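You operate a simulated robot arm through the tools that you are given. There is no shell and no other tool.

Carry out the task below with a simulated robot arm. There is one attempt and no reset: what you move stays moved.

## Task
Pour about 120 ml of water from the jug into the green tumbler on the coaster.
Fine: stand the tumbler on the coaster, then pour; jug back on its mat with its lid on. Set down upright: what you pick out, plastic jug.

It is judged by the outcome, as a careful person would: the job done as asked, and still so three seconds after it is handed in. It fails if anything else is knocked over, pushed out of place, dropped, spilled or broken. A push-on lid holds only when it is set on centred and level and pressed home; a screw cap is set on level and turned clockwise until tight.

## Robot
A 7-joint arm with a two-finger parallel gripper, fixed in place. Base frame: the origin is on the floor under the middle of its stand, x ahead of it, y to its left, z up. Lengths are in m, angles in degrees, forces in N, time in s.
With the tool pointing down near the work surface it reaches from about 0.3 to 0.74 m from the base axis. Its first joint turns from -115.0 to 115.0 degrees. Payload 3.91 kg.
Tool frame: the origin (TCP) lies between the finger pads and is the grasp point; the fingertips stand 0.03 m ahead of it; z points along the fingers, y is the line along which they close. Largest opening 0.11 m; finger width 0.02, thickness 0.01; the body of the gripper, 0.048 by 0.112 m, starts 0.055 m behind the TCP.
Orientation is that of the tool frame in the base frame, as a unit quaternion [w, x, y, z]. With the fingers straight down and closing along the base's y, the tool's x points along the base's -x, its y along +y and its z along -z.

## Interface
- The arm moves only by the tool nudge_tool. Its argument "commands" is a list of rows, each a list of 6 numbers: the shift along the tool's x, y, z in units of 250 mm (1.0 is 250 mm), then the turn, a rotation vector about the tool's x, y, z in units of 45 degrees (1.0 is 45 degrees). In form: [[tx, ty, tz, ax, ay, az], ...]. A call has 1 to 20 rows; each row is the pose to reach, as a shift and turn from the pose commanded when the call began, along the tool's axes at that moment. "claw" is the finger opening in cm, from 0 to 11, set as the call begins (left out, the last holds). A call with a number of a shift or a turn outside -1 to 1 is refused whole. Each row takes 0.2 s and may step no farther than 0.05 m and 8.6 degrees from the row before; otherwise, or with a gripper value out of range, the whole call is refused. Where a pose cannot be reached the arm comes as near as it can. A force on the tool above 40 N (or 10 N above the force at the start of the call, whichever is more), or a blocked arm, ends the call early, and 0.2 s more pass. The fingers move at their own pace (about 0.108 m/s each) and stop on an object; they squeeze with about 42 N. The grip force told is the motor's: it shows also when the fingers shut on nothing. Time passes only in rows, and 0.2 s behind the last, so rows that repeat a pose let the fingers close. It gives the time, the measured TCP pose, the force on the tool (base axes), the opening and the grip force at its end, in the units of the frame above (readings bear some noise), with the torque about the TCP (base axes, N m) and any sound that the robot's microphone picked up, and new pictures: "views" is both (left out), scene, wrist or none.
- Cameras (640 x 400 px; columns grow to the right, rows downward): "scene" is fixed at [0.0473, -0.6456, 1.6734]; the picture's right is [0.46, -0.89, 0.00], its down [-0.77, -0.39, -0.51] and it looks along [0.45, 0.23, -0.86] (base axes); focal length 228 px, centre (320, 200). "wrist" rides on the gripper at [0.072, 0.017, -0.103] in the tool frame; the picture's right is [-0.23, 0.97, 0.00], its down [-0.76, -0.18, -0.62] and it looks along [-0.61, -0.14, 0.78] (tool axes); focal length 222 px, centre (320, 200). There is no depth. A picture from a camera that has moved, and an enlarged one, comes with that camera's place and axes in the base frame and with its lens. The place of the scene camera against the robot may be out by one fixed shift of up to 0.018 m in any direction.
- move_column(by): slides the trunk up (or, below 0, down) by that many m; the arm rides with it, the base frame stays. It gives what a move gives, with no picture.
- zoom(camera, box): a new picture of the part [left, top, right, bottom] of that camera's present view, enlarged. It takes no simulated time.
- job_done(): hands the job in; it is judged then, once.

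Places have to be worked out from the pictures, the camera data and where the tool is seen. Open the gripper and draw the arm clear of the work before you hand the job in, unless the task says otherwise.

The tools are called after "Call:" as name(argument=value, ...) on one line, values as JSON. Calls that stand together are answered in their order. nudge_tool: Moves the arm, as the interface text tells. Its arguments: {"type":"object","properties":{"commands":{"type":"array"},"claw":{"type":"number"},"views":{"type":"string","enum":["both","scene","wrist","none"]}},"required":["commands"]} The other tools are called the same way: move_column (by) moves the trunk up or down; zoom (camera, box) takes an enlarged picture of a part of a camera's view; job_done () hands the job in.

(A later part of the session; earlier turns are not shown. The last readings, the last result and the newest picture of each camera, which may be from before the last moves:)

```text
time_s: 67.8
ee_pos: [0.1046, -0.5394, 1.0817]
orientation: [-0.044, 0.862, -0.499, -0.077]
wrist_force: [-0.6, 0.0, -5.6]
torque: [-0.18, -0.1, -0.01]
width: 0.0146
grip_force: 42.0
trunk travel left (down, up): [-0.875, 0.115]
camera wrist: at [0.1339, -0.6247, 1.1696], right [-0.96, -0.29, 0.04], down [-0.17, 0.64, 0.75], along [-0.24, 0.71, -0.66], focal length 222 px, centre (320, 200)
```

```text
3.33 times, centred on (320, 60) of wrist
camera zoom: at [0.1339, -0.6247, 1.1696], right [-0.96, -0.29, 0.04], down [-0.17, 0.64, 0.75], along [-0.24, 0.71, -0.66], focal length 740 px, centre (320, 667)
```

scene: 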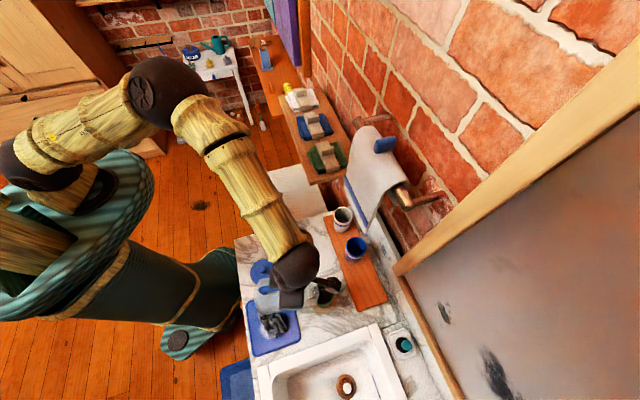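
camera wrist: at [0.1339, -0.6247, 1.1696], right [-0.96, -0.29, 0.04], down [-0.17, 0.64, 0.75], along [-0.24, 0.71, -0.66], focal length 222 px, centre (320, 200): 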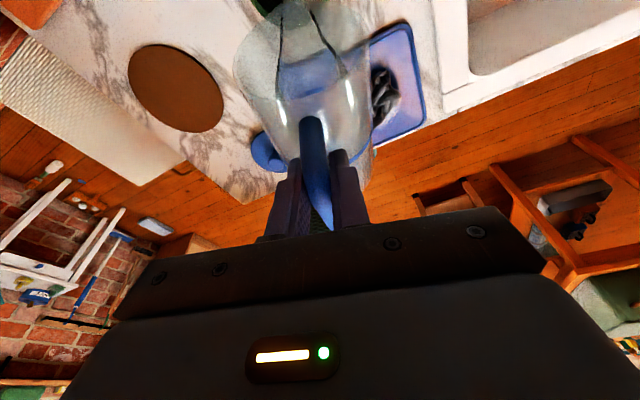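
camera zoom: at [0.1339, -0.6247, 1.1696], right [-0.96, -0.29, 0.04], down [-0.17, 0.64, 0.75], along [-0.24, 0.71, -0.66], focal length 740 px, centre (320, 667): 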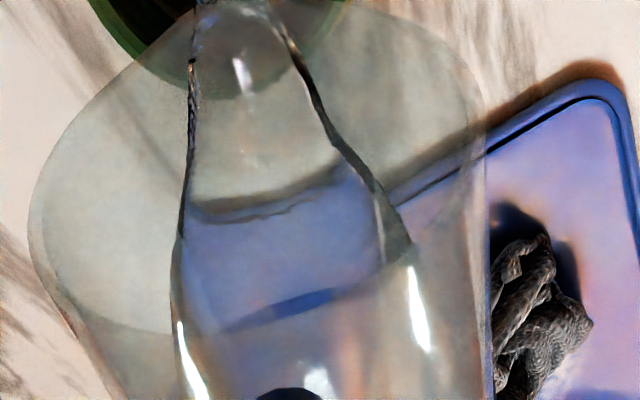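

Still trickling; the weight suggests about 100 ml so far. I'll hold 0.4 s more and then tilt back up in the same call.

Call:
nudge_tool(commands=[[0, 0, 0, 0, 0, 0], [0, 0, 0, 0, 0, 0], [-0.0275, 0, 0.0205, 0, 0.0833, 0], [-0.055, 0, 0.041, 0, 0.1667, 0], [-0.0825, 0, 0.0615, 0, 0.25, 0], [-0.11, 0, 0.082, 0, 0.3333, 0], [-0.1395, 0, 0.0594, 0, 0.4444, 0], [-0.169, 0, 0.0368, 0, 0.5556, 0], [-0.1985, 0, 0.0142, 0, 0.6667, 0], [-0.228, 0, -0.0084, 0, 0.7778, 0], [-0.2575, 0, -0.031, 0, 0.8889, 0], [-0.2575, 0, -0.031, 0, 0.8889, 0], [-0.2575, 0, -0.031, 0, 0.8889, 0]], views="both")

Call:
zoom(camera="scene", box=[290, 255, 350, 315])

Call:
zoom(camera="scene", box=[310, 275, 340, 305])

```text
time_s: 70.6
ee_pos: [0.0731, -0.4857, 1.1013]
orientation: [0.13, 0.836, -0.483, 0.224]
wrist_force: [-0.3, -1.7, -4.6]
torque: [0.13, 0.06, -0.02]
width: 0.0145
grip_force: 42.0
trunk travel left (down, up): [-0.875, 0.115]
camera wrist: at [0.0636, -0.5031, 1.2251], right [-0.94, -0.32, -0.11], down [-0.33, 0.93, 0.16], along [0.05, 0.19, -0.98], focal length 222 px, centre (320, 200)
```

scene: 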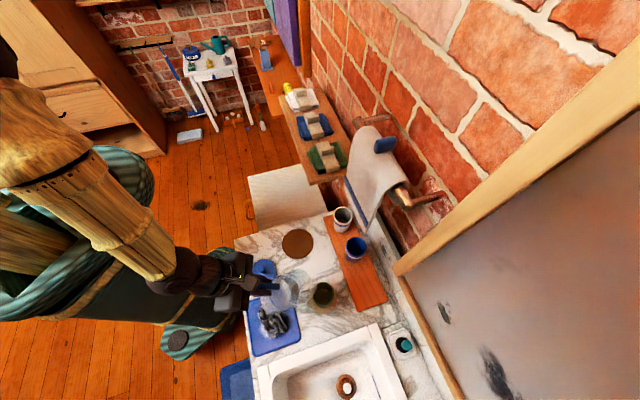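
wrist: 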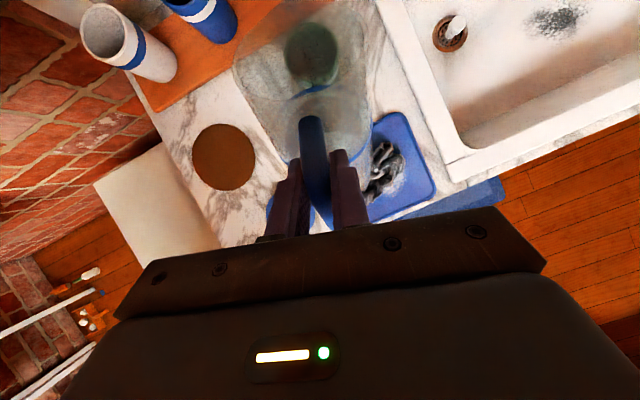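

```text
6.67 times, centred on (320, 285) of scene
camera zoom: at [0.0473, -0.6456, 1.6734], right [0.46, -0.89, 0.0], down [-0.77, -0.39, -0.51], along [0.45, 0.23, -0.86], focal length 1518 px, centre (320, -367)
```

zoom: 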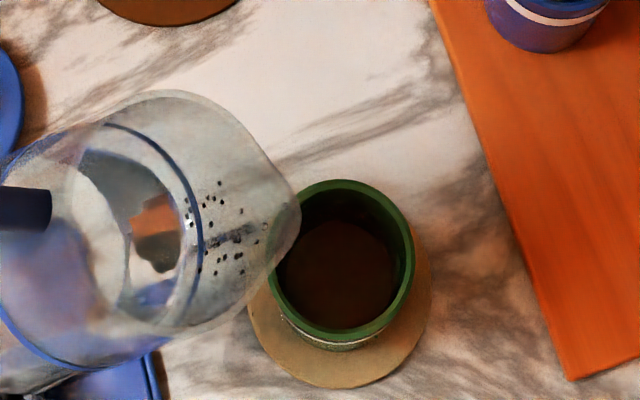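

```text
13.33 times, centred on (325, 290) of scene
camera zoom: at [0.0473, -0.6456, 1.6734], right [0.46, -0.89, 0.0], down [-0.77, -0.39, -0.51], along [0.45, 0.23, -0.86], focal length 3037 px, centre (253, -1000)
```

zoom: 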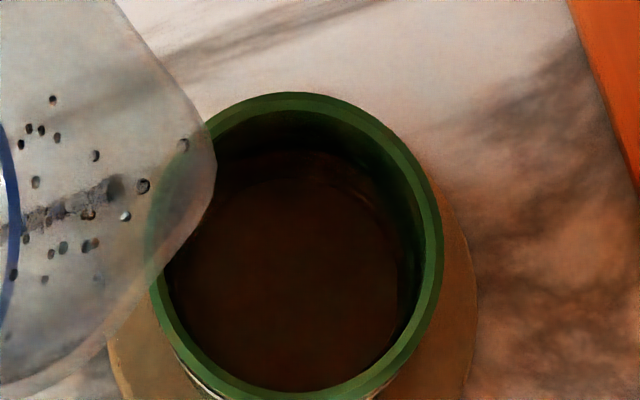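

There are now two faint arcs inside the tumbler and I need a better look at the level. I'll bring the jug upright, back a little, and then place the wrist camera so it looks down into the tumbler past the jug.

Call:
nudge_tool(commands=[[-0.0144, 0, -0.0083, 0, 0.111, 0], [-0.0289, 0, -0.0167, 0, 0.222, 0], [-0.0433, 0, -0.025, 0, 0.333, 0], [-0.0577, 0, -0.0333, 0, 0.444, 0], [-0.0722, 0, -0.0417, 0, 0.556, 0], [-0.0866, 0, -0.05, 0, 0.667, 0], [-0.0866, 0, -0.05, 0, 0.667, 0]], views="none")

```text
time_s: 72.2
ee_pos: [0.0603, -0.4643, 1.101]
orientation: [0.251, 0.75, -0.433, 0.433]
wrist_force: [-0.5, 0.0, -5.8]
torque: [0.35, 0.16, 0.04]
width: 0.0143
grip_force: 42.3
trunk travel left (down, up): [-0.875, 0.115]
```

The jug is upright again. I'll take several still readings to average the weight and torque.

Call:
nudge_tool(commands=[[0, 0, 0, 0, 0, 0]], views="none")

Call:
nudge_tool(commands=[[0, 0, 0, 0, 0, 0]], views="none")

Call:
nudge_tool(commands=[[0, 0, 0, 0, 0, 0]], views="none")

Call:
nudge_tool(commands=[[0, 0, 0, 0, 0, 0]], views="none")

Call:
nudge_tool(commands=[[0, 0, 0, 0, 0, 0]], views="none")

Call:
nudge_tool(commands=[[0, 0, 0, 0, 0, 0]], views="both")

Call:
zoom(camera="scene", box=[310, 275, 340, 305])

```text
time_s: 72.6
ee_pos: [0.0603, -0.4639, 1.1016]
orientation: [0.25, 0.75, -0.433, 0.433]
wrist_force: [0.3, 0.7, -4.3]
torque: [0.38, 0.22, -0.01]
width: 0.0144
grip_force: 41.7
trunk travel left (down, up): [-0.875, 0.115]
```

```text
time_s: 73.0
ee_pos: [0.0601, -0.4636, 1.1]
orientation: [0.25, 0.75, -0.433, 0.433]
wrist_force: [0.6, -0.3, -5.5]
torque: [0.37, 0.21, 0.02]
width: 0.0143
grip_force: 42.1
trunk travel left (down, up): [-0.875, 0.115]
```

```text
time_s: 73.4
ee_pos: [0.0601, -0.4643, 1.1008]
orientation: [0.251, 0.749, -0.434, 0.433]
wrist_force: [0.9, 0.4, -5.7]
torque: [0.36, 0.22, -0.01]
width: 0.0143
grip_force: 42.4
trunk travel left (down, up): [-0.875, 0.115]
```

```text
time_s: 73.8
ee_pos: [0.06, -0.4641, 1.0995]
orientation: [0.249, 0.75, -0.433, 0.433]
wrist_force: [-0.2, -0.8, -5.6]
torque: [0.37, 0.21, 0.0]
width: 0.0142
grip_force: 41.8
trunk travel left (down, up): [-0.875, 0.115]
```

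```text
time_s: 74.2
ee_pos: [0.0597, -0.4641, 1.1012]
orientation: [0.251, 0.75, -0.433, 0.433]
wrist_force: [-0.6, 0.5, -4.8]
torque: [0.38, 0.2, -0.05]
width: 0.0145
grip_force: 41.7
trunk travel left (down, up): [-0.875, 0.115]
```

```text
time_s: 74.6
ee_pos: [0.0599, -0.4636, 1.1006]
orientation: [0.25, 0.75, -0.433, 0.433]
wrist_force: [-1.0, -0.4, -5.8]
torque: [0.36, 0.22, -0.02]
width: 0.0144
grip_force: 42.6
trunk travel left (down, up): [-0.875, 0.115]
camera wrist: at [0.0191, -0.4254, 1.2137], right [-0.9, -0.39, -0.2], down [-0.31, 0.89, -0.35], along [0.31, -0.25, -0.92], focal length 222 px, centre (320, 200)
```

scene: 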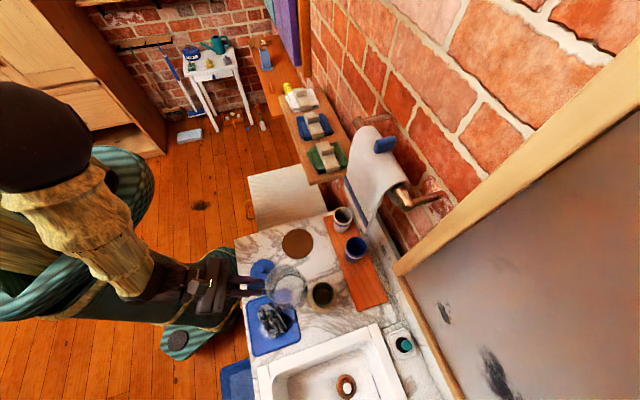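
wrist: 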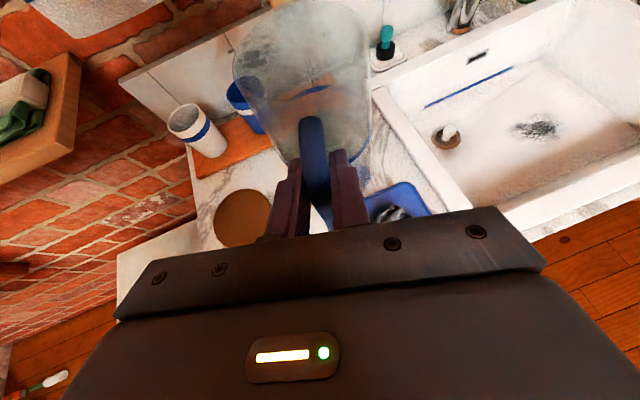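

```text
13.33 times, centred on (325, 290) of scene
camera zoom: at [0.0473, -0.6456, 1.6734], right [0.46, -0.89, 0.0], down [-0.77, -0.39, -0.51], along [0.45, 0.23, -0.86], focal length 3037 px, centre (253, -1000)
```

zoom: 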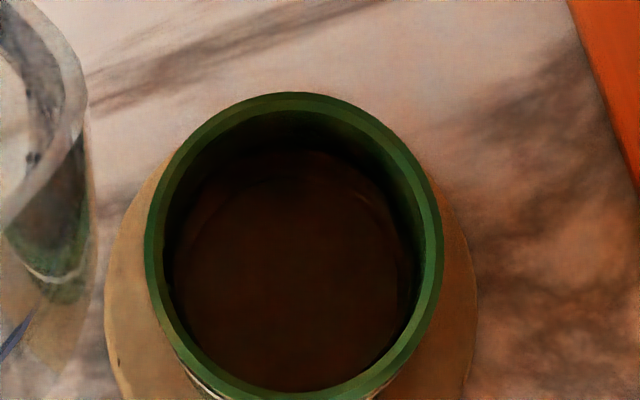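

Averages: the force suggests about 115 ml poured and the torque about 90 ml, while the visual level suggests roughly 100–117 ml. I want a sharper look, so I'll shift the jug sideways so the wrist camera can see into the tumbler.

Call:
nudge_tool(commands=[[0.0191, -0.0688, 0.0331, 0.0481, 0, -0.0278], [0.0382, -0.1376, 0.0662, 0.0962, 0, -0.0556], [0.0573, -0.2064, 0.0993, 0.1443, 0, -0.0833], [0.0764, -0.2752, 0.1323, 0.1925, 0, -0.1111], [0.0955, -0.344, 0.1654, 0.2406, 0, -0.1389], [0.1146, -0.4128, 0.1985, 0.2887, 0, -0.1667], [0.1146, -0.4128, 0.1985, 0.2887, 0, -0.1667]], views="both")

Call:
zoom(camera="wrist", box=[390, 100, 490, 200])

Call:
zoom(camera="scene", box=[310, 275, 340, 305])

```text
time_s: 76.2
ee_pos: [0.1776, -0.4626, 1.0998]
orientation: [0.191, 0.801, -0.332, 0.461]
wrist_force: [0.7, 0.4, -4.9]
torque: [0.26, 0.27, 0.0]
width: 0.0143
grip_force: 42.3
trunk travel left (down, up): [-0.875, 0.115]
camera wrist: at [0.1286, -0.436, 1.2138], right [-0.77, -0.61, -0.2], down [-0.53, 0.78, -0.35], along [0.36, -0.16, -0.92], focal length 222 px, centre (320, 200)
```

scene: 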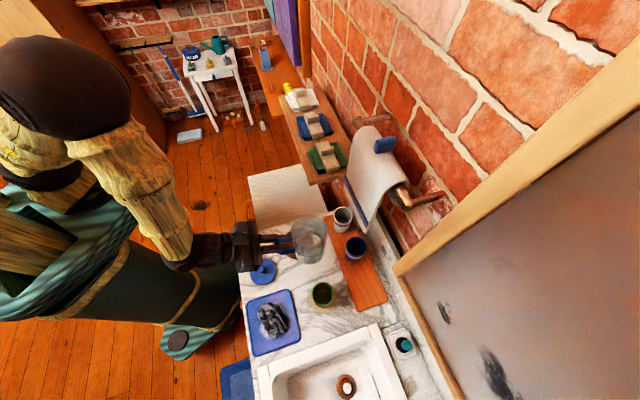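
wrist: 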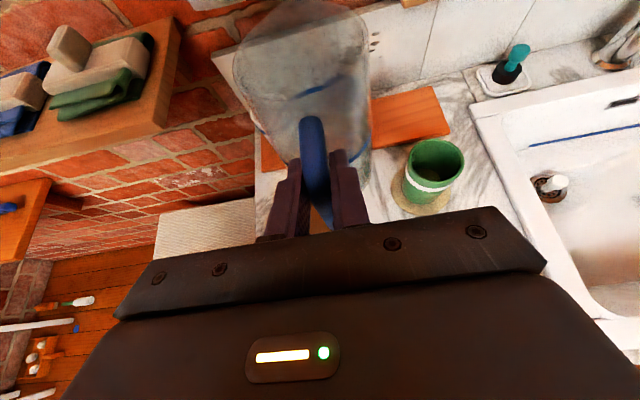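

```text
4.00 times, centred on (440, 150) of wrist
camera zoom: at [0.1286, -0.436, 1.2138], right [-0.77, -0.61, -0.2], down [-0.53, 0.78, -0.35], along [0.36, -0.16, -0.92], focal length 888 px, centre (-160, 400)
```

zoom: 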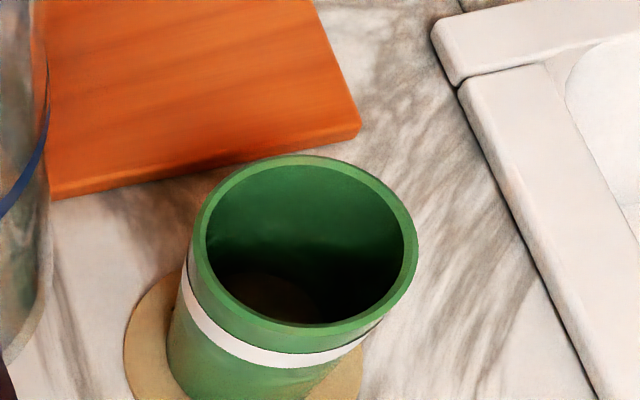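

```text
13.33 times, centred on (325, 290) of scene
camera zoom: at [0.0473, -0.6456, 1.6734], right [0.46, -0.89, 0.0], down [-0.77, -0.39, -0.51], along [0.45, 0.23, -0.86], focal length 3037 px, centre (253, -1000)
```

zoom: 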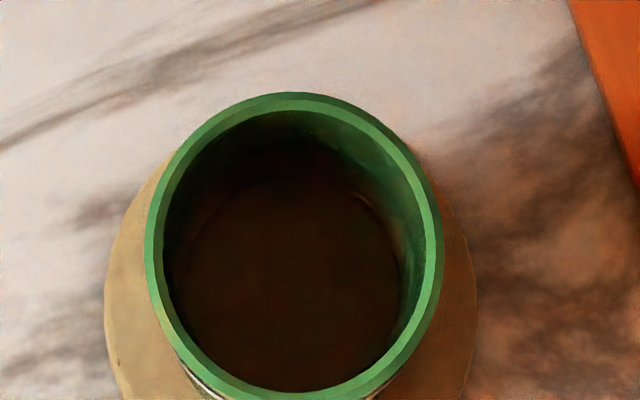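

The interior is dark; I'll enlarge further on the tumbler opening from this angle.

Call:
zoom(camera="wrist", box=[415, 135, 465, 185])

Call:
zoom(camera="scene", box=[315, 280, 333, 300])

Call:
zoom(camera="scene", box=[280, 205, 340, 270])

```text
8.00 times, centred on (440, 160) of wrist
camera zoom: at [0.1286, -0.436, 1.2138], right [-0.77, -0.61, -0.2], down [-0.53, 0.78, -0.35], along [0.36, -0.16, -0.92], focal length 1777 px, centre (-640, 520)
```

zoom: 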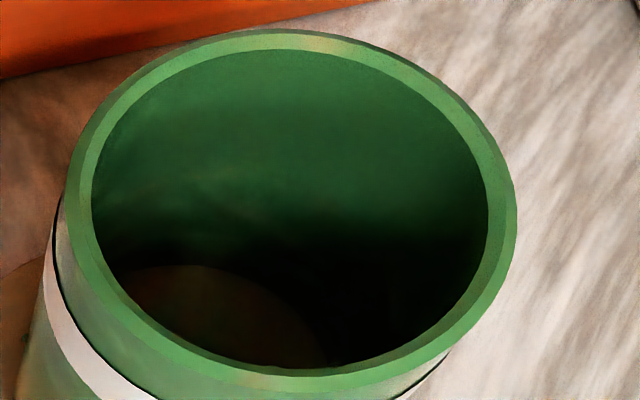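

```text
16.00 times, centred on (324, 290) of scene
camera zoom: at [0.0473, -0.6456, 1.6734], right [0.46, -0.89, 0.0], down [-0.77, -0.39, -0.51], along [0.45, 0.23, -0.86], focal length 3644 px, centre (256, -1240)
```

zoom: 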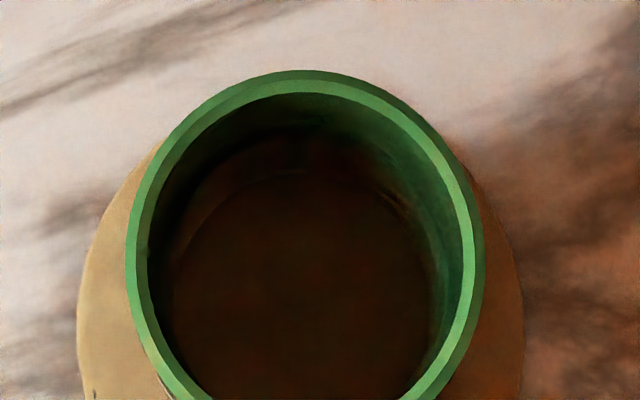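

```text
6.15 times, centred on (310, 238) of scene
camera zoom: at [0.0473, -0.6456, 1.6734], right [0.46, -0.89, 0.0], down [-0.77, -0.39, -0.51], along [0.45, 0.23, -0.86], focal length 1402 px, centre (382, -31)
```

zoom: 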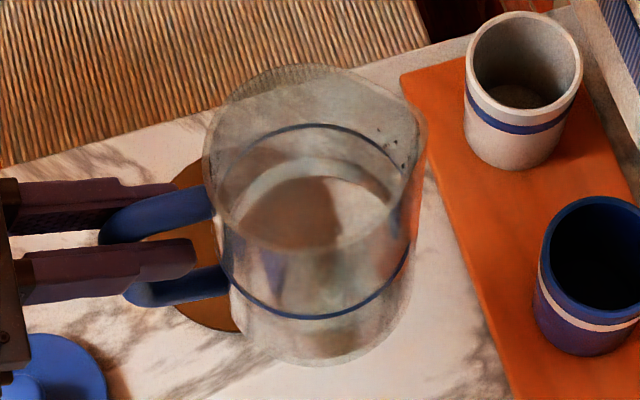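

The readings scatter around 95–120 ml. I'll zoom on the jug's remaining level for another estimate and take a few more still weight readings.

Call:
zoom(camera="scene", box=[290, 215, 325, 250])

Call:
nudge_tool(commands=[[0, 0, 0, 0, 0, 0]], views="none")

Call:
nudge_tool(commands=[[0, 0, 0, 0, 0, 0]], views="none")

Call:
nudge_tool(commands=[[0, 0, 0, 0, 0, 0]], views="none")

Call:
nudge_tool(commands=[[0, 0, 0, 0, 0, 0]], views="none")

Call:
nudge_tool(commands=[[0, 0, 0, 0, 0, 0]], views="none")

Call:
nudge_tool(commands=[[0, 0, 0, 0, 0, 0]], views="none")

```text
11.43 times, centred on (308, 232) of scene
camera zoom: at [0.0473, -0.6456, 1.6734], right [0.46, -0.89, 0.0], down [-0.77, -0.39, -0.51], along [0.45, 0.23, -0.86], focal length 2603 px, centre (463, -171)
```

zoom: 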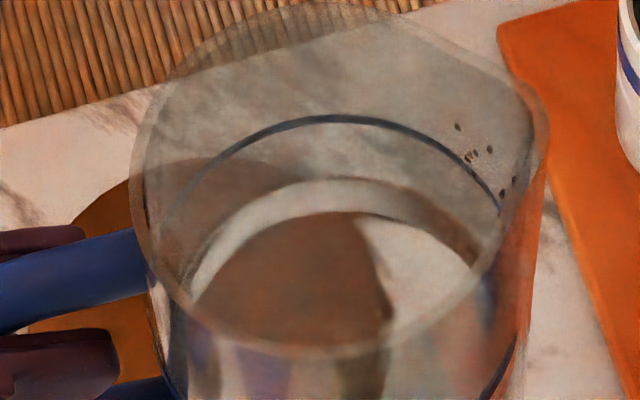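

```text
time_s: 76.6
ee_pos: [0.1782, -0.463, 1.0997]
orientation: [0.191, 0.801, -0.332, 0.461]
wrist_force: [-0.6, 0.7, -5.5]
torque: [0.27, 0.3, 0.0]
width: 0.0143
grip_force: 42.5
trunk travel left (down, up): [-0.875, 0.115]
```

```text
time_s: 77.0
ee_pos: [0.1792, -0.4625, 1.1009]
orientation: [0.191, 0.8, -0.332, 0.462]
wrist_force: [0.6, 0.3, -5.1]
torque: [0.3, 0.27, -0.02]
width: 0.0145
grip_force: 42.1
trunk travel left (down, up): [-0.875, 0.115]
```

```text
time_s: 77.4
ee_pos: [0.1783, -0.4623, 1.1007]
orientation: [0.191, 0.801, -0.332, 0.461]
wrist_force: [-0.5, 0.2, -5.4]
torque: [0.3, 0.3, 0.04]
width: 0.0141
grip_force: 42.4
trunk travel left (down, up): [-0.875, 0.115]
```

```text
time_s: 77.8
ee_pos: [0.1784, -0.4631, 1.1005]
orientation: [0.191, 0.8, -0.332, 0.461]
wrist_force: [-0.6, -0.1, -5.6]
torque: [0.3, 0.29, 0.03]
width: 0.0143
grip_force: 42.2
trunk travel left (down, up): [-0.875, 0.115]
```

```text
time_s: 78.2
ee_pos: [0.1783, -0.4631, 1.1016]
orientation: [0.191, 0.801, -0.332, 0.461]
wrist_force: [-0.8, 0.0, -5.5]
torque: [0.32, 0.35, 0.0]
width: 0.0143
grip_force: 41.3
trunk travel left (down, up): [-0.875, 0.115]
```

```text
time_s: 78.6
ee_pos: [0.179, -0.4608, 1.0997]
orientation: [0.191, 0.801, -0.331, 0.461]
wrist_force: [-0.4, 0.0, -5.8]
torque: [0.28, 0.25, -0.03]
width: 0.0144
grip_force: 41.7
trunk travel left (down, up): [-0.875, 0.115]
```

The combined estimate is about 105 ml poured, so a top-up of roughly 15 ml is right. I'll carry the jug back to the pre-pour position first.

Call:
nudge_tool(commands=[[-0.0274, 0.0566, -0.0474, -0.0481, 0, 0.0278], [-0.0547, 0.1132, -0.0948, -0.0962, 0, 0.0556], [-0.0821, 0.1699, -0.1422, -0.1443, 0, 0.0833], [-0.1095, 0.2265, -0.1896, -0.1925, 0, 0.1111], [-0.1368, 0.2831, -0.237, -0.2406, 0, 0.1389], [-0.1642, 0.3397, -0.2844, -0.2887, 0, 0.1667], [-0.1642, 0.3397, -0.2844, -0.2887, 0, 0.1667]], views="none")

```text
time_s: 80.2
ee_pos: [0.059, -0.4624, 1.1014]
orientation: [0.25, 0.75, -0.434, 0.432]
wrist_force: [-0.3, 0.0, -5.4]
torque: [0.34, 0.25, 0.02]
width: 0.0145
grip_force: 41.8
trunk travel left (down, up): [-0.875, 0.115]
```

Now I'll tilt slowly to 40° with the spout returning over the tumbler.

Call:
nudge_tool(commands=[[0.0041, 0, 0.0142, 0, -0.0889, 0], [0.0081, 0, 0.0285, 0, -0.1778, 0], [0.0122, 0, 0.0427, 0, -0.2667, 0], [0.0162, 0, 0.057, 0, -0.3556, 0], [0.0203, 0, 0.0712, 0, -0.4444, 0], [0.0244, 0, 0.0854, 0, -0.5333, 0], [0.0284, 0, 0.0997, 0, -0.6222, 0], [0.0325, 0, 0.1139, 0, -0.7111, 0], [0.0365, 0, 0.1282, 0, -0.8, 0], [0.0406, 0, 0.1424, 0, -0.8889, 0], [0.0406, 0, 0.1424, 0, -0.8889, 0], [0.0406, 0, 0.1424, 0, -0.8889, 0]], views="scene")

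Call:
zoom(camera="scene", box=[290, 255, 350, 315])

```text
time_s: 82.8
ee_pos: [0.0798, -0.4953, 1.0908]
orientation: [0.087, 0.853, -0.493, 0.149]
wrist_force: [0.4, 0.1, -6.3]
torque: [0.05, -0.05, 0.04]
width: 0.0144
grip_force: 41.9
trunk travel left (down, up): [-0.875, 0.115]
```

scene: 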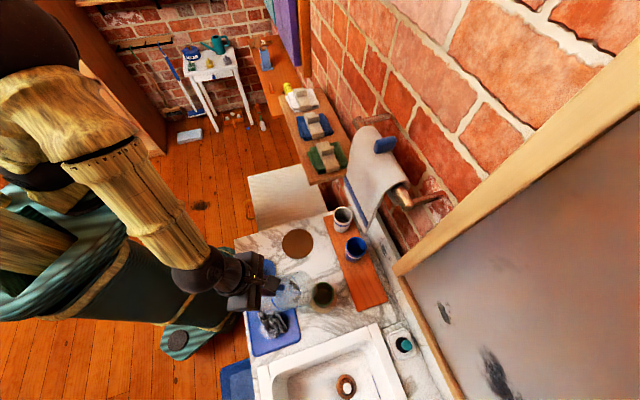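

```text
6.67 times, centred on (320, 285) of scene
camera zoom: at [0.0473, -0.6456, 1.6734], right [0.46, -0.89, 0.0], down [-0.77, -0.39, -0.51], along [0.45, 0.23, -0.86], focal length 1518 px, centre (320, -367)
```

zoom: 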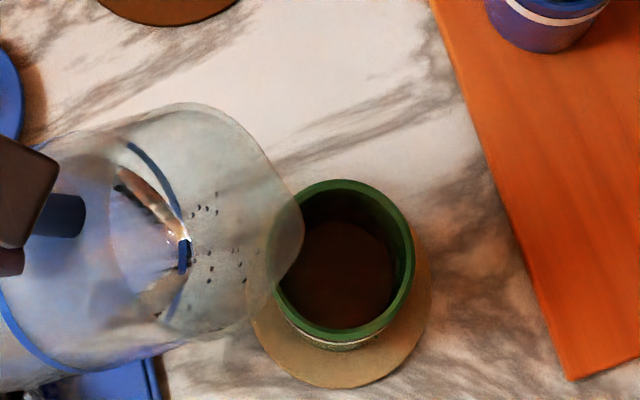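

All in position with nothing dripping. I'll tilt smoothly to 70.5° and hold briefly for the top-up.

Call:
nudge_tool(commands=[[0.0132, 0, 0.0239, 0, -0.0667, 0], [0.0263, 0, 0.0479, 0, -0.1333, 0], [0.0395, 0, 0.0718, 0, -0.2, 0], [0.0526, 0, 0.0958, 0, -0.2667, 0], [0.0658, 0, 0.1197, 0, -0.3333, 0], [0.0776, 0, 0.1209, 0, -0.3722, 0], [0.0894, 0, 0.1222, 0, -0.4111, 0], [0.1012, 0, 0.1234, 0, -0.45, 0], [0.113, 0, 0.1246, 0, -0.4889, 0], [0.1238, 0, 0.1211, 0, -0.5167, 0], [0.1345, 0, 0.1175, 0, -0.5445, 0], [0.1453, 0, 0.114, 0, -0.5722, 0], [0.156, 0, 0.1105, 0, -0.6, 0], [0.1662, 0, 0.1081, 0, -0.6259, 0], [0.1765, 0, 0.1057, 0, -0.6519, 0], [0.1867, 0, 0.1033, 0, -0.6778, 0], [0.1867, 0, 0.1033, 0, -0.6778, 0], [0.1867, 0, 0.1033, 0, -0.6778, 0]], views="both")

Call:
zoom(camera="scene", box=[305, 265, 345, 305])

Call:
zoom(camera="wrist", box=[240, 0, 400, 120])

```text
time_s: 86.6
ee_pos: [0.1044, -0.5412, 1.083]
orientation: [-0.046, 0.862, -0.498, -0.08]
wrist_force: [-0.2, -1.1, -5.6]
torque: [-0.23, -0.13, 0.0]
width: 0.0144
grip_force: 42.5
trunk travel left (down, up): [-0.875, 0.115]
camera wrist: at [0.1352, -0.6266, 1.1703], right [-0.96, -0.29, 0.04], down [-0.16, 0.64, 0.75], along [-0.25, 0.71, -0.66], focal length 222 px, centre (320, 200)
```

scene: 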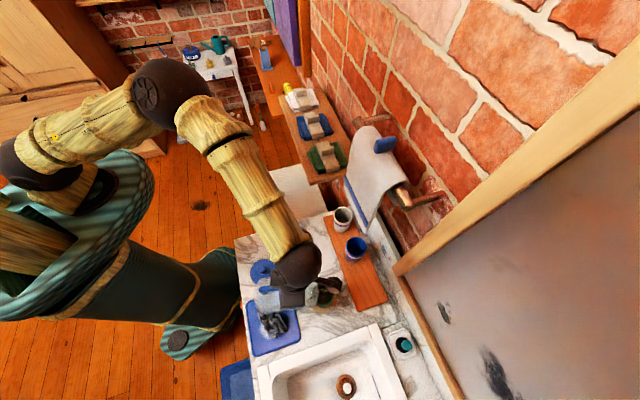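
wrist: 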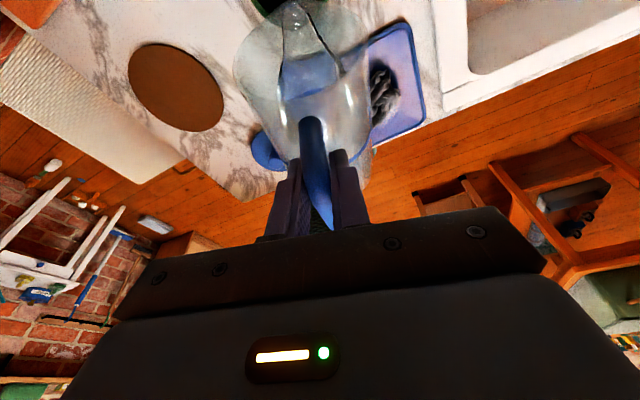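

```text
10.00 times, centred on (325, 285) of scene
camera zoom: at [0.0473, -0.6456, 1.6734], right [0.46, -0.89, 0.0], down [-0.77, -0.39, -0.51], along [0.45, 0.23, -0.86], focal length 2278 px, centre (270, -650)
```

zoom: 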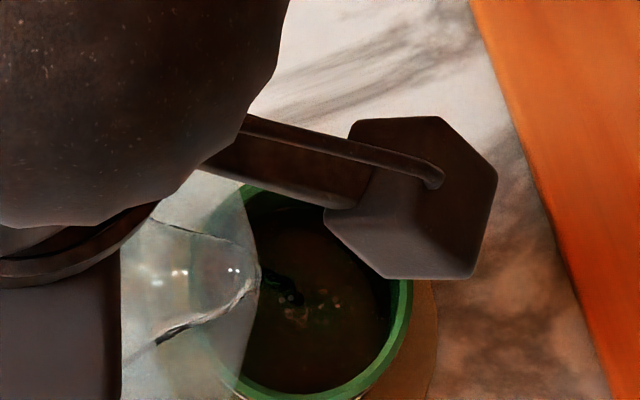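

```text
3.33 times, centred on (320, 60) of wrist
camera zoom: at [0.1352, -0.6266, 1.1703], right [-0.96, -0.29, 0.04], down [-0.16, 0.64, 0.75], along [-0.25, 0.71, -0.66], focal length 740 px, centre (320, 667)
```

zoom: 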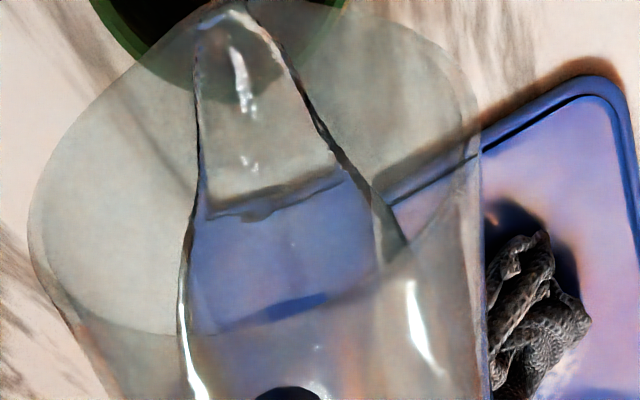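

A thin trickle is going in. I'll let it run another 0.6 s and then tilt back up.

Call:
nudge_tool(commands=[[0, 0, 0, 0, 0, 0], [0, 0, 0, 0, 0, 0], [0, 0, 0, 0, 0, 0], [-0.0275, 0, 0.0205, 0, 0.0833, 0], [-0.055, 0, 0.041, 0, 0.1667, 0], [-0.0825, 0, 0.0615, 0, 0.25, 0], [-0.11, 0, 0.082, 0, 0.3333, 0], [-0.1395, 0, 0.0594, 0, 0.4444, 0], [-0.169, 0, 0.0368, 0, 0.5556, 0], [-0.1985, 0, 0.0142, 0, 0.6667, 0], [-0.228, 0, -0.0084, 0, 0.7778, 0], [-0.2575, 0, -0.031, 0, 0.8889, 0], [-0.2575, 0, -0.031, 0, 0.8889, 0], [-0.2575, 0, -0.031, 0, 0.8889, 0]], views="both")

Call:
zoom(camera="scene", box=[310, 275, 340, 305])

Call:
zoom(camera="scene", box=[280, 250, 360, 320])

```text
time_s: 89.6
ee_pos: [0.0737, -0.4877, 1.1029]
orientation: [0.127, 0.837, -0.483, 0.221]
wrist_force: [0.4, -0.3, -5.3]
torque: [0.15, 0.05, -0.04]
width: 0.0146
grip_force: 42.2
trunk travel left (down, up): [-0.875, 0.115]
camera wrist: at [0.0651, -0.5049, 1.2271], right [-0.94, -0.32, -0.11], down [-0.33, 0.93, 0.17], along [0.05, 0.2, -0.98], focal length 222 px, centre (320, 200)
```

scene: 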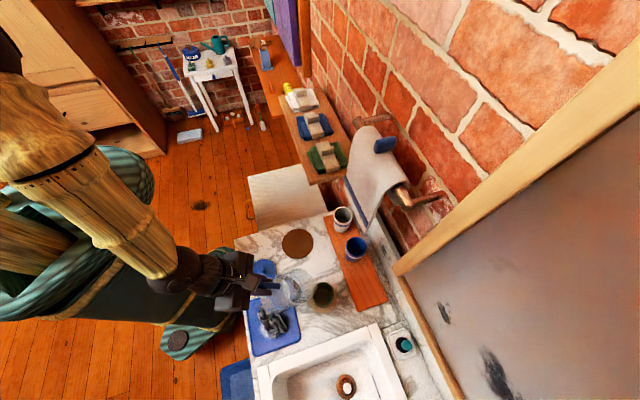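
wrist: 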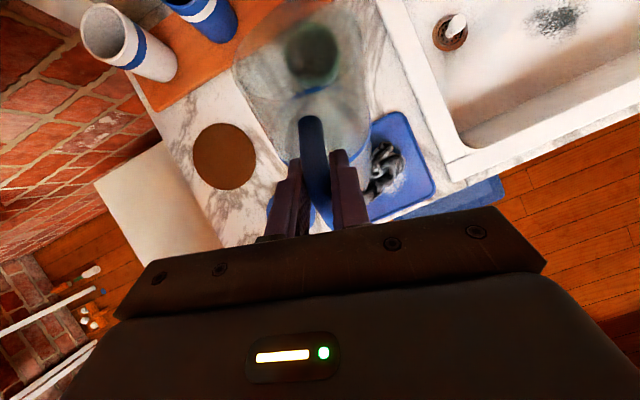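

```text
13.33 times, centred on (325, 290) of scene
camera zoom: at [0.0473, -0.6456, 1.6734], right [0.46, -0.89, 0.0], down [-0.77, -0.39, -0.51], along [0.45, 0.23, -0.86], focal length 3037 px, centre (253, -1000)
```

zoom: 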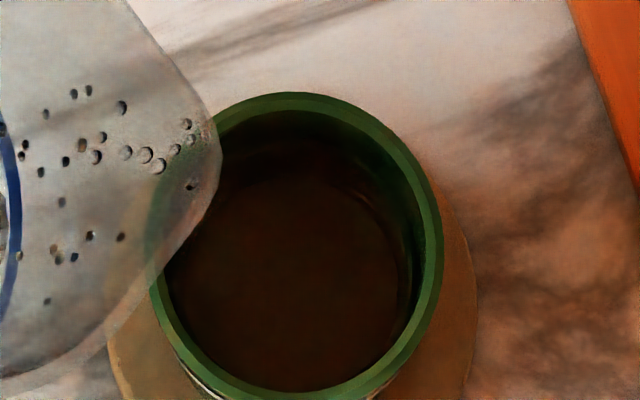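

```text
5.71 times, centred on (320, 285) of scene
camera zoom: at [0.0473, -0.6456, 1.6734], right [0.46, -0.89, 0.0], down [-0.77, -0.39, -0.51], along [0.45, 0.23, -0.86], focal length 1302 px, centre (320, -286)
```

zoom: 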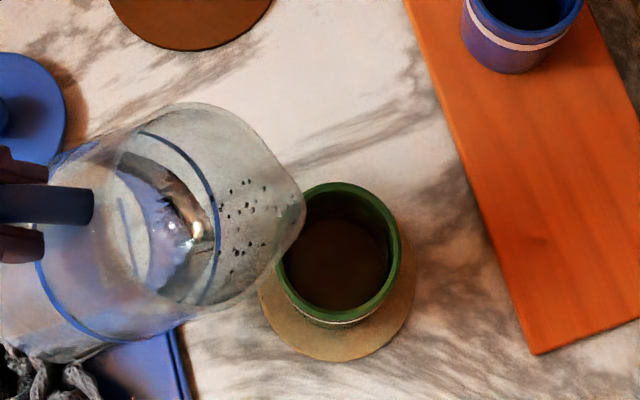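

Nothing spilled around the tumbler. I'll bring the jug upright and take another set of still readings.

Call:
nudge_tool(commands=[[-0.0144, 0, -0.0083, 0, 0.111, 0], [-0.0289, 0, -0.0167, 0, 0.222, 0], [-0.0433, 0, -0.025, 0, 0.333, 0], [-0.0577, 0, -0.0333, 0, 0.444, 0], [-0.0722, 0, -0.0417, 0, 0.556, 0], [-0.0866, 0, -0.05, 0, 0.667, 0], [-0.0866, 0, -0.05, 0, 0.667, 0], [-0.0866, 0, -0.05, 0, 0.667, 0]], views="none")

Call:
nudge_tool(commands=[[0, 0, 0, 0, 0, 0]], views="none")

Call:
nudge_tool(commands=[[0, 0, 0, 0, 0, 0]], views="none")

Call:
nudge_tool(commands=[[0, 0, 0, 0, 0, 0]], views="none")

Call:
nudge_tool(commands=[[0, 0, 0, 0, 0, 0]], views="none")

Call:
nudge_tool(commands=[[0, 0, 0, 0, 0, 0]], views="none")

Call:
nudge_tool(commands=[[0, 0, 0, 0, 0, 0]], views="none")

Call:
nudge_tool(commands=[[0, 0, 0, 0, 0, 0]], views="none")

Call:
nudge_tool(commands=[[0, 0, 0, 0, 0, 0]], views="none")

Call:
zoom(camera="scene", box=[310, 275, 340, 305])

Call:
zoom(camera="scene", box=[265, 255, 310, 310])

```text
time_s: 91.4
ee_pos: [0.061, -0.4653, 1.1028]
orientation: [0.248, 0.752, -0.434, 0.43]
wrist_force: [-0.9, 0.2, -5.7]
torque: [0.35, 0.2, 0.03]
width: 0.0143
grip_force: 42.0
trunk travel left (down, up): [-0.875, 0.115]
```

```text
time_s: 91.8
ee_pos: [0.0611, -0.4656, 1.1026]
orientation: [0.247, 0.753, -0.434, 0.43]
wrist_force: [0.8, 0.0, -5.7]
torque: [0.36, 0.21, 0.0]
width: 0.0145
grip_force: 41.6
trunk travel left (down, up): [-0.875, 0.115]
```

```text
time_s: 92.2
ee_pos: [0.0613, -0.466, 1.103]
orientation: [0.248, 0.752, -0.434, 0.43]
wrist_force: [-0.5, -0.3, -5.3]
torque: [0.36, 0.23, 0.02]
width: 0.0143
grip_force: 42.3
trunk travel left (down, up): [-0.875, 0.115]
```

```text
time_s: 92.6
ee_pos: [0.061, -0.4661, 1.1033]
orientation: [0.249, 0.752, -0.434, 0.43]
wrist_force: [-1.0, -0.3, -5.0]
torque: [0.37, 0.2, 0.01]
width: 0.0143
grip_force: 42.5
trunk travel left (down, up): [-0.875, 0.115]
```

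```text
time_s: 93.0
ee_pos: [0.0608, -0.4655, 1.1029]
orientation: [0.248, 0.752, -0.434, 0.429]
wrist_force: [-0.7, -0.8, -5.0]
torque: [0.36, 0.21, 0.02]
width: 0.0147
grip_force: 42.0
trunk travel left (down, up): [-0.875, 0.115]
```

```text
time_s: 93.4
ee_pos: [0.0607, -0.4658, 1.1025]
orientation: [0.248, 0.752, -0.434, 0.43]
wrist_force: [0.3, -0.6, -5.8]
torque: [0.34, 0.22, 0.0]
width: 0.0143
grip_force: 41.5
trunk travel left (down, up): [-0.875, 0.115]
```

```text
time_s: 93.8
ee_pos: [0.0615, -0.4655, 1.1024]
orientation: [0.248, 0.752, -0.435, 0.429]
wrist_force: [0.4, -0.1, -5.4]
torque: [0.34, 0.21, 0.0]
width: 0.0146
grip_force: 41.9
trunk travel left (down, up): [-0.875, 0.115]
```

```text
time_s: 94.2
ee_pos: [0.0611, -0.4654, 1.103]
orientation: [0.249, 0.751, -0.434, 0.43]
wrist_force: [0.3, 0.1, -6.5]
torque: [0.34, 0.22, 0.01]
width: 0.0146
grip_force: 41.8
trunk travel left (down, up): [-0.875, 0.115]
```

```text
time_s: 94.6
ee_pos: [0.0614, -0.466, 1.1024]
orientation: [0.248, 0.752, -0.434, 0.43]
wrist_force: [0.2, 0.7, -5.5]
torque: [0.38, 0.21, 0.01]
width: 0.0147
grip_force: 42.8
trunk travel left (down, up): [-0.875, 0.115]
```

```text
13.33 times, centred on (325, 290) of scene
camera zoom: at [0.0473, -0.6456, 1.6734], right [0.46, -0.89, 0.0], down [-0.77, -0.39, -0.51], along [0.45, 0.23, -0.86], focal length 3037 px, centre (253, -1000)
```

zoom: 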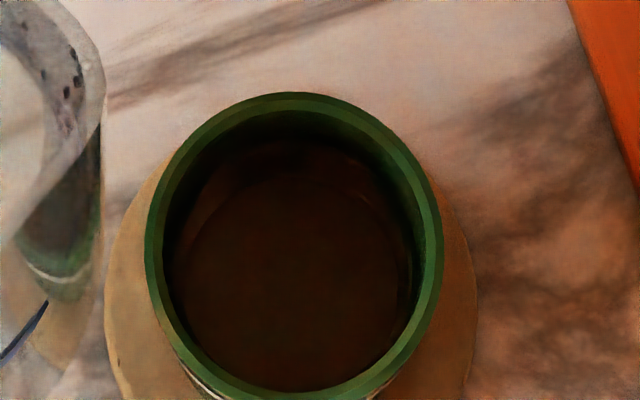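

```text
7.27 times, centred on (288, 282) of scene
camera zoom: at [0.0473, -0.6456, 1.6734], right [0.46, -0.89, 0.0], down [-0.77, -0.39, -0.51], along [0.45, 0.23, -0.86], focal length 1656 px, centre (556, -400)
```

zoom: 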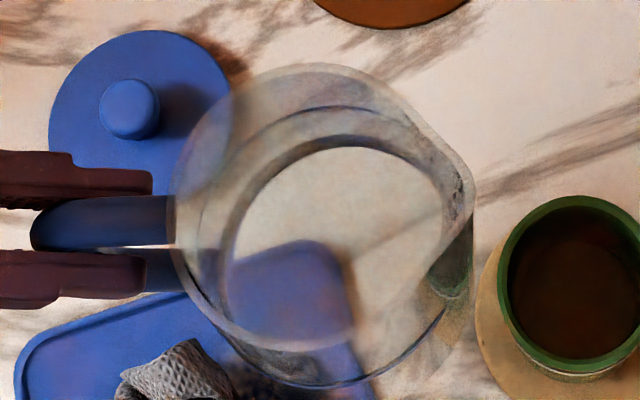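

Weight, torque, level and tilt-model estimates together put it near 108 ml. One last small top-up of about 10 ml centres it on 120, so I'll repeat the slow tilt.

Call:
nudge_tool(commands=[[0.0027, 0, 0.0141, 0, -0.0889, 0], [0.0054, 0, 0.0283, 0, -0.1778, 0], [0.0082, 0, 0.0424, 0, -0.2667, 0], [0.0109, 0, 0.0566, 0, -0.3556, 0], [0.0136, 0, 0.0707, 0, -0.4444, 0], [0.0163, 0, 0.0848, 0, -0.5333, 0], [0.019, 0, 0.099, 0, -0.6222, 0], [0.0218, 0, 0.1131, 0, -0.7111, 0], [0.0245, 0, 0.1273, 0, -0.8, 0], [0.0272, 0, 0.1414, 0, -0.8889, 0], [0.0272, 0, 0.1414, 0, -0.8889, 0], [0.0272, 0, 0.1414, 0, -0.8889, 0]], views="scene")

Call:
zoom(camera="scene", box=[290, 255, 350, 315])

```text
time_s: 97.2
ee_pos: [0.0781, -0.4951, 1.0907]
orientation: [0.084, 0.853, -0.494, 0.146]
wrist_force: [-0.1, 0.0, -5.4]
torque: [0.02, 0.03, 0.01]
width: 0.0144
grip_force: 41.9
trunk travel left (down, up): [-0.875, 0.115]
```

scene: 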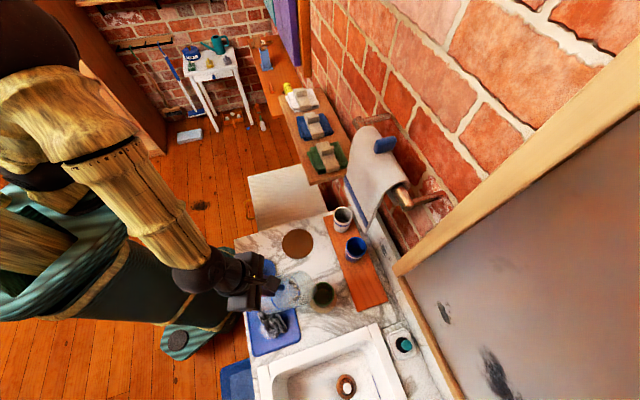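

```text
6.67 times, centred on (320, 285) of scene
camera zoom: at [0.0473, -0.6456, 1.6734], right [0.46, -0.89, 0.0], down [-0.77, -0.39, -0.51], along [0.45, 0.23, -0.86], focal length 1518 px, centre (320, -367)
```

zoom: 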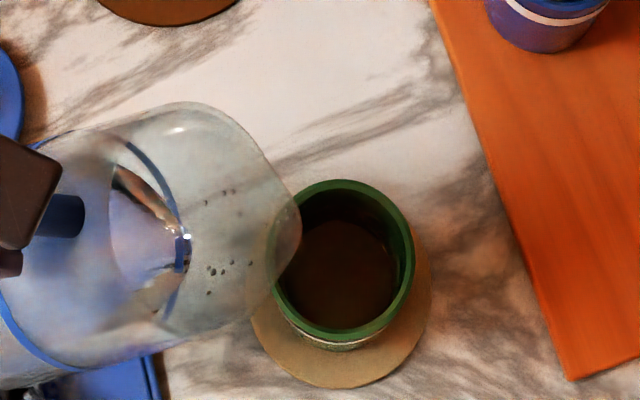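

The spout is in the same place as before. I'll tilt to 71°, hold briefly for a trickle, and then return to upright-ish.

Call:
nudge_tool(commands=[[0.0132, 0, 0.0239, 0, -0.0667, 0], [0.0263, 0, 0.0479, 0, -0.1333, 0], [0.0395, 0, 0.0718, 0, -0.2, 0], [0.0526, 0, 0.0958, 0, -0.2667, 0], [0.0658, 0, 0.1197, 0, -0.3333, 0], [0.0776, 0, 0.1209, 0, -0.3722, 0], [0.0894, 0, 0.1222, 0, -0.4111, 0], [0.1012, 0, 0.1234, 0, -0.45, 0], [0.113, 0, 0.1246, 0, -0.4889, 0], [0.1238, 0, 0.1211, 0, -0.5167, 0], [0.1345, 0, 0.1175, 0, -0.5445, 0], [0.1453, 0, 0.114, 0, -0.5722, 0], [0.156, 0, 0.1105, 0, -0.6, 0], [0.1662, 0, 0.1081, 0, -0.6259, 0], [0.1765, 0, 0.1057, 0, -0.6519, 0], [0.1867, 0, 0.1033, 0, -0.6778, 0], [0.1867, 0, 0.1033, 0, -0.6778, 0], [0.1867, 0, 0.1033, 0, -0.6778, 0], [0.1867, 0, 0.1033, 0, -0.6778, 0]], views="both")

Call:
zoom(camera="scene", box=[305, 265, 345, 305])

Call:
nudge_tool(commands=[[0, 0, 0, 0, 0, 0], [0, 0, 0, 0, 0, 0], [-0.0275, 0, 0.0205, 0, 0.0833, 0], [-0.055, 0, 0.041, 0, 0.1667, 0], [-0.0825, 0, 0.0615, 0, 0.25, 0], [-0.11, 0, 0.082, 0, 0.3333, 0], [-0.1395, 0, 0.0594, 0, 0.4444, 0], [-0.169, 0, 0.0368, 0, 0.5556, 0], [-0.1985, 0, 0.0142, 0, 0.6667, 0], [-0.228, 0, -0.0084, 0, 0.7778, 0], [-0.2575, 0, -0.031, 0, 0.8889, 0], [-0.2575, 0, -0.031, 0, 0.8889, 0], [-0.2575, 0, -0.031, 0, 0.8889, 0]], views="both")

Call:
zoom(camera="scene", box=[310, 275, 340, 305])

Call:
zoom(camera="scene", box=[280, 250, 360, 320])

```text
time_s: 101.2
ee_pos: [0.1044, -0.5402, 1.0825]
orientation: [-0.048, 0.862, -0.498, -0.083]
wrist_force: [0.5, 0.6, -5.3]
torque: [-0.2, -0.09, -0.01]
width: 0.0146
grip_force: 42.0
trunk travel left (down, up): [-0.875, 0.115]
camera wrist: at [0.1352, -0.6268, 1.1684], right [-0.95, -0.29, 0.04], down [-0.16, 0.63, 0.76], along [-0.25, 0.72, -0.65], focal length 222 px, centre (320, 200)
```

scene: 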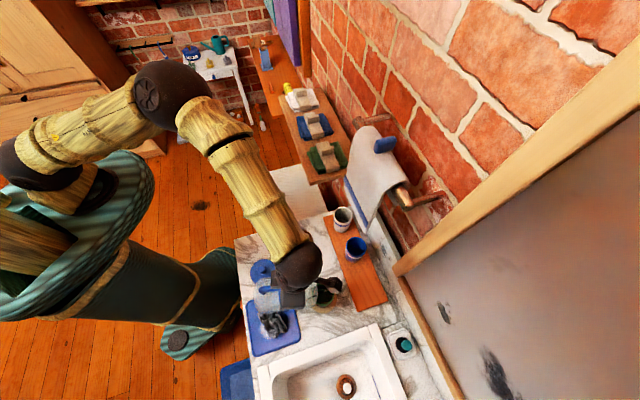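
wrist: 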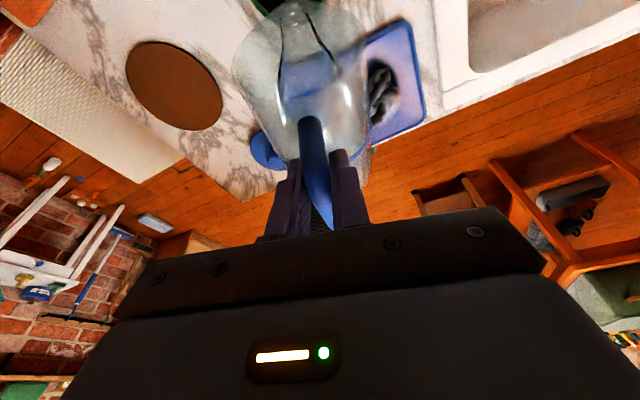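

```text
10.00 times, centred on (325, 285) of scene
camera zoom: at [0.0473, -0.6456, 1.6734], right [0.46, -0.89, 0.0], down [-0.77, -0.39, -0.51], along [0.45, 0.23, -0.86], focal length 2278 px, centre (270, -650)
```

zoom: 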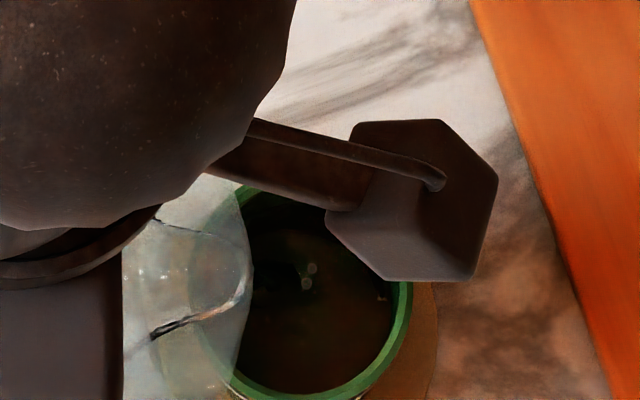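

```text
time_s: 104.0
ee_pos: [0.072, -0.4869, 1.103]
orientation: [0.125, 0.839, -0.484, 0.217]
wrist_force: [0.6, -0.5, -5.3]
torque: [0.08, 0.07, -0.03]
width: 0.0146
grip_force: 42.3
trunk travel left (down, up): [-0.875, 0.115]
camera wrist: at [0.0657, -0.5057, 1.2267], right [-0.94, -0.31, -0.11], down [-0.33, 0.93, 0.18], along [0.05, 0.2, -0.98], focal length 222 px, centre (320, 200)
```

scene: 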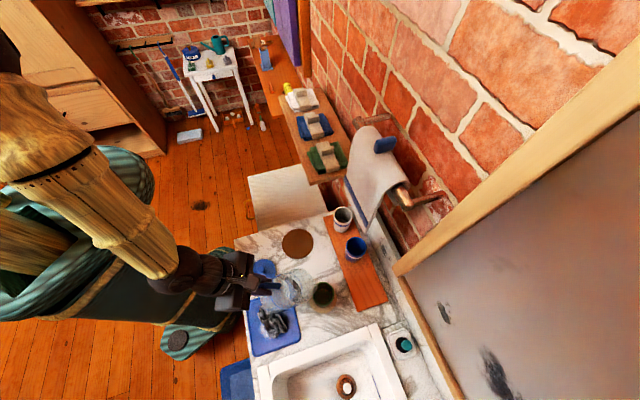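
wrist: 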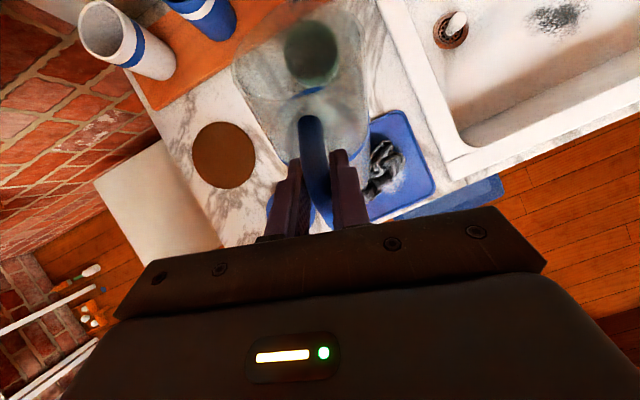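

```text
13.33 times, centred on (325, 290) of scene
camera zoom: at [0.0473, -0.6456, 1.6734], right [0.46, -0.89, 0.0], down [-0.77, -0.39, -0.51], along [0.45, 0.23, -0.86], focal length 3037 px, centre (253, -1000)
```

zoom: 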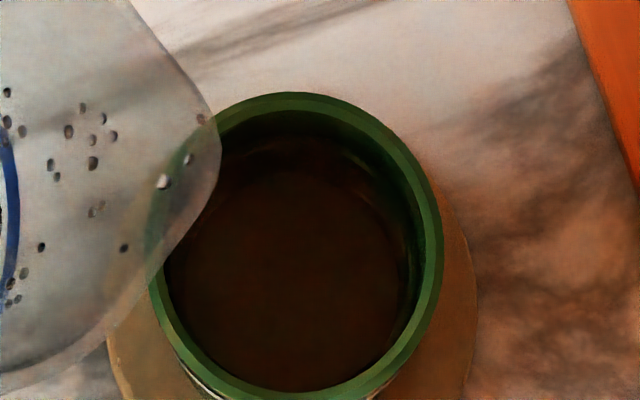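

```text
5.71 times, centred on (320, 285) of scene
camera zoom: at [0.0473, -0.6456, 1.6734], right [0.46, -0.89, 0.0], down [-0.77, -0.39, -0.51], along [0.45, 0.23, -0.86], focal length 1302 px, centre (320, -286)
```

zoom: 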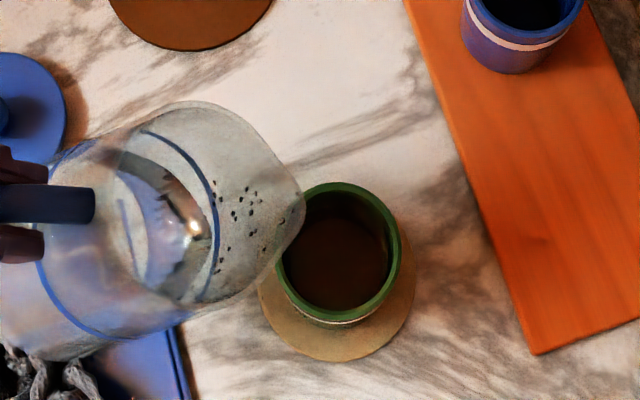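

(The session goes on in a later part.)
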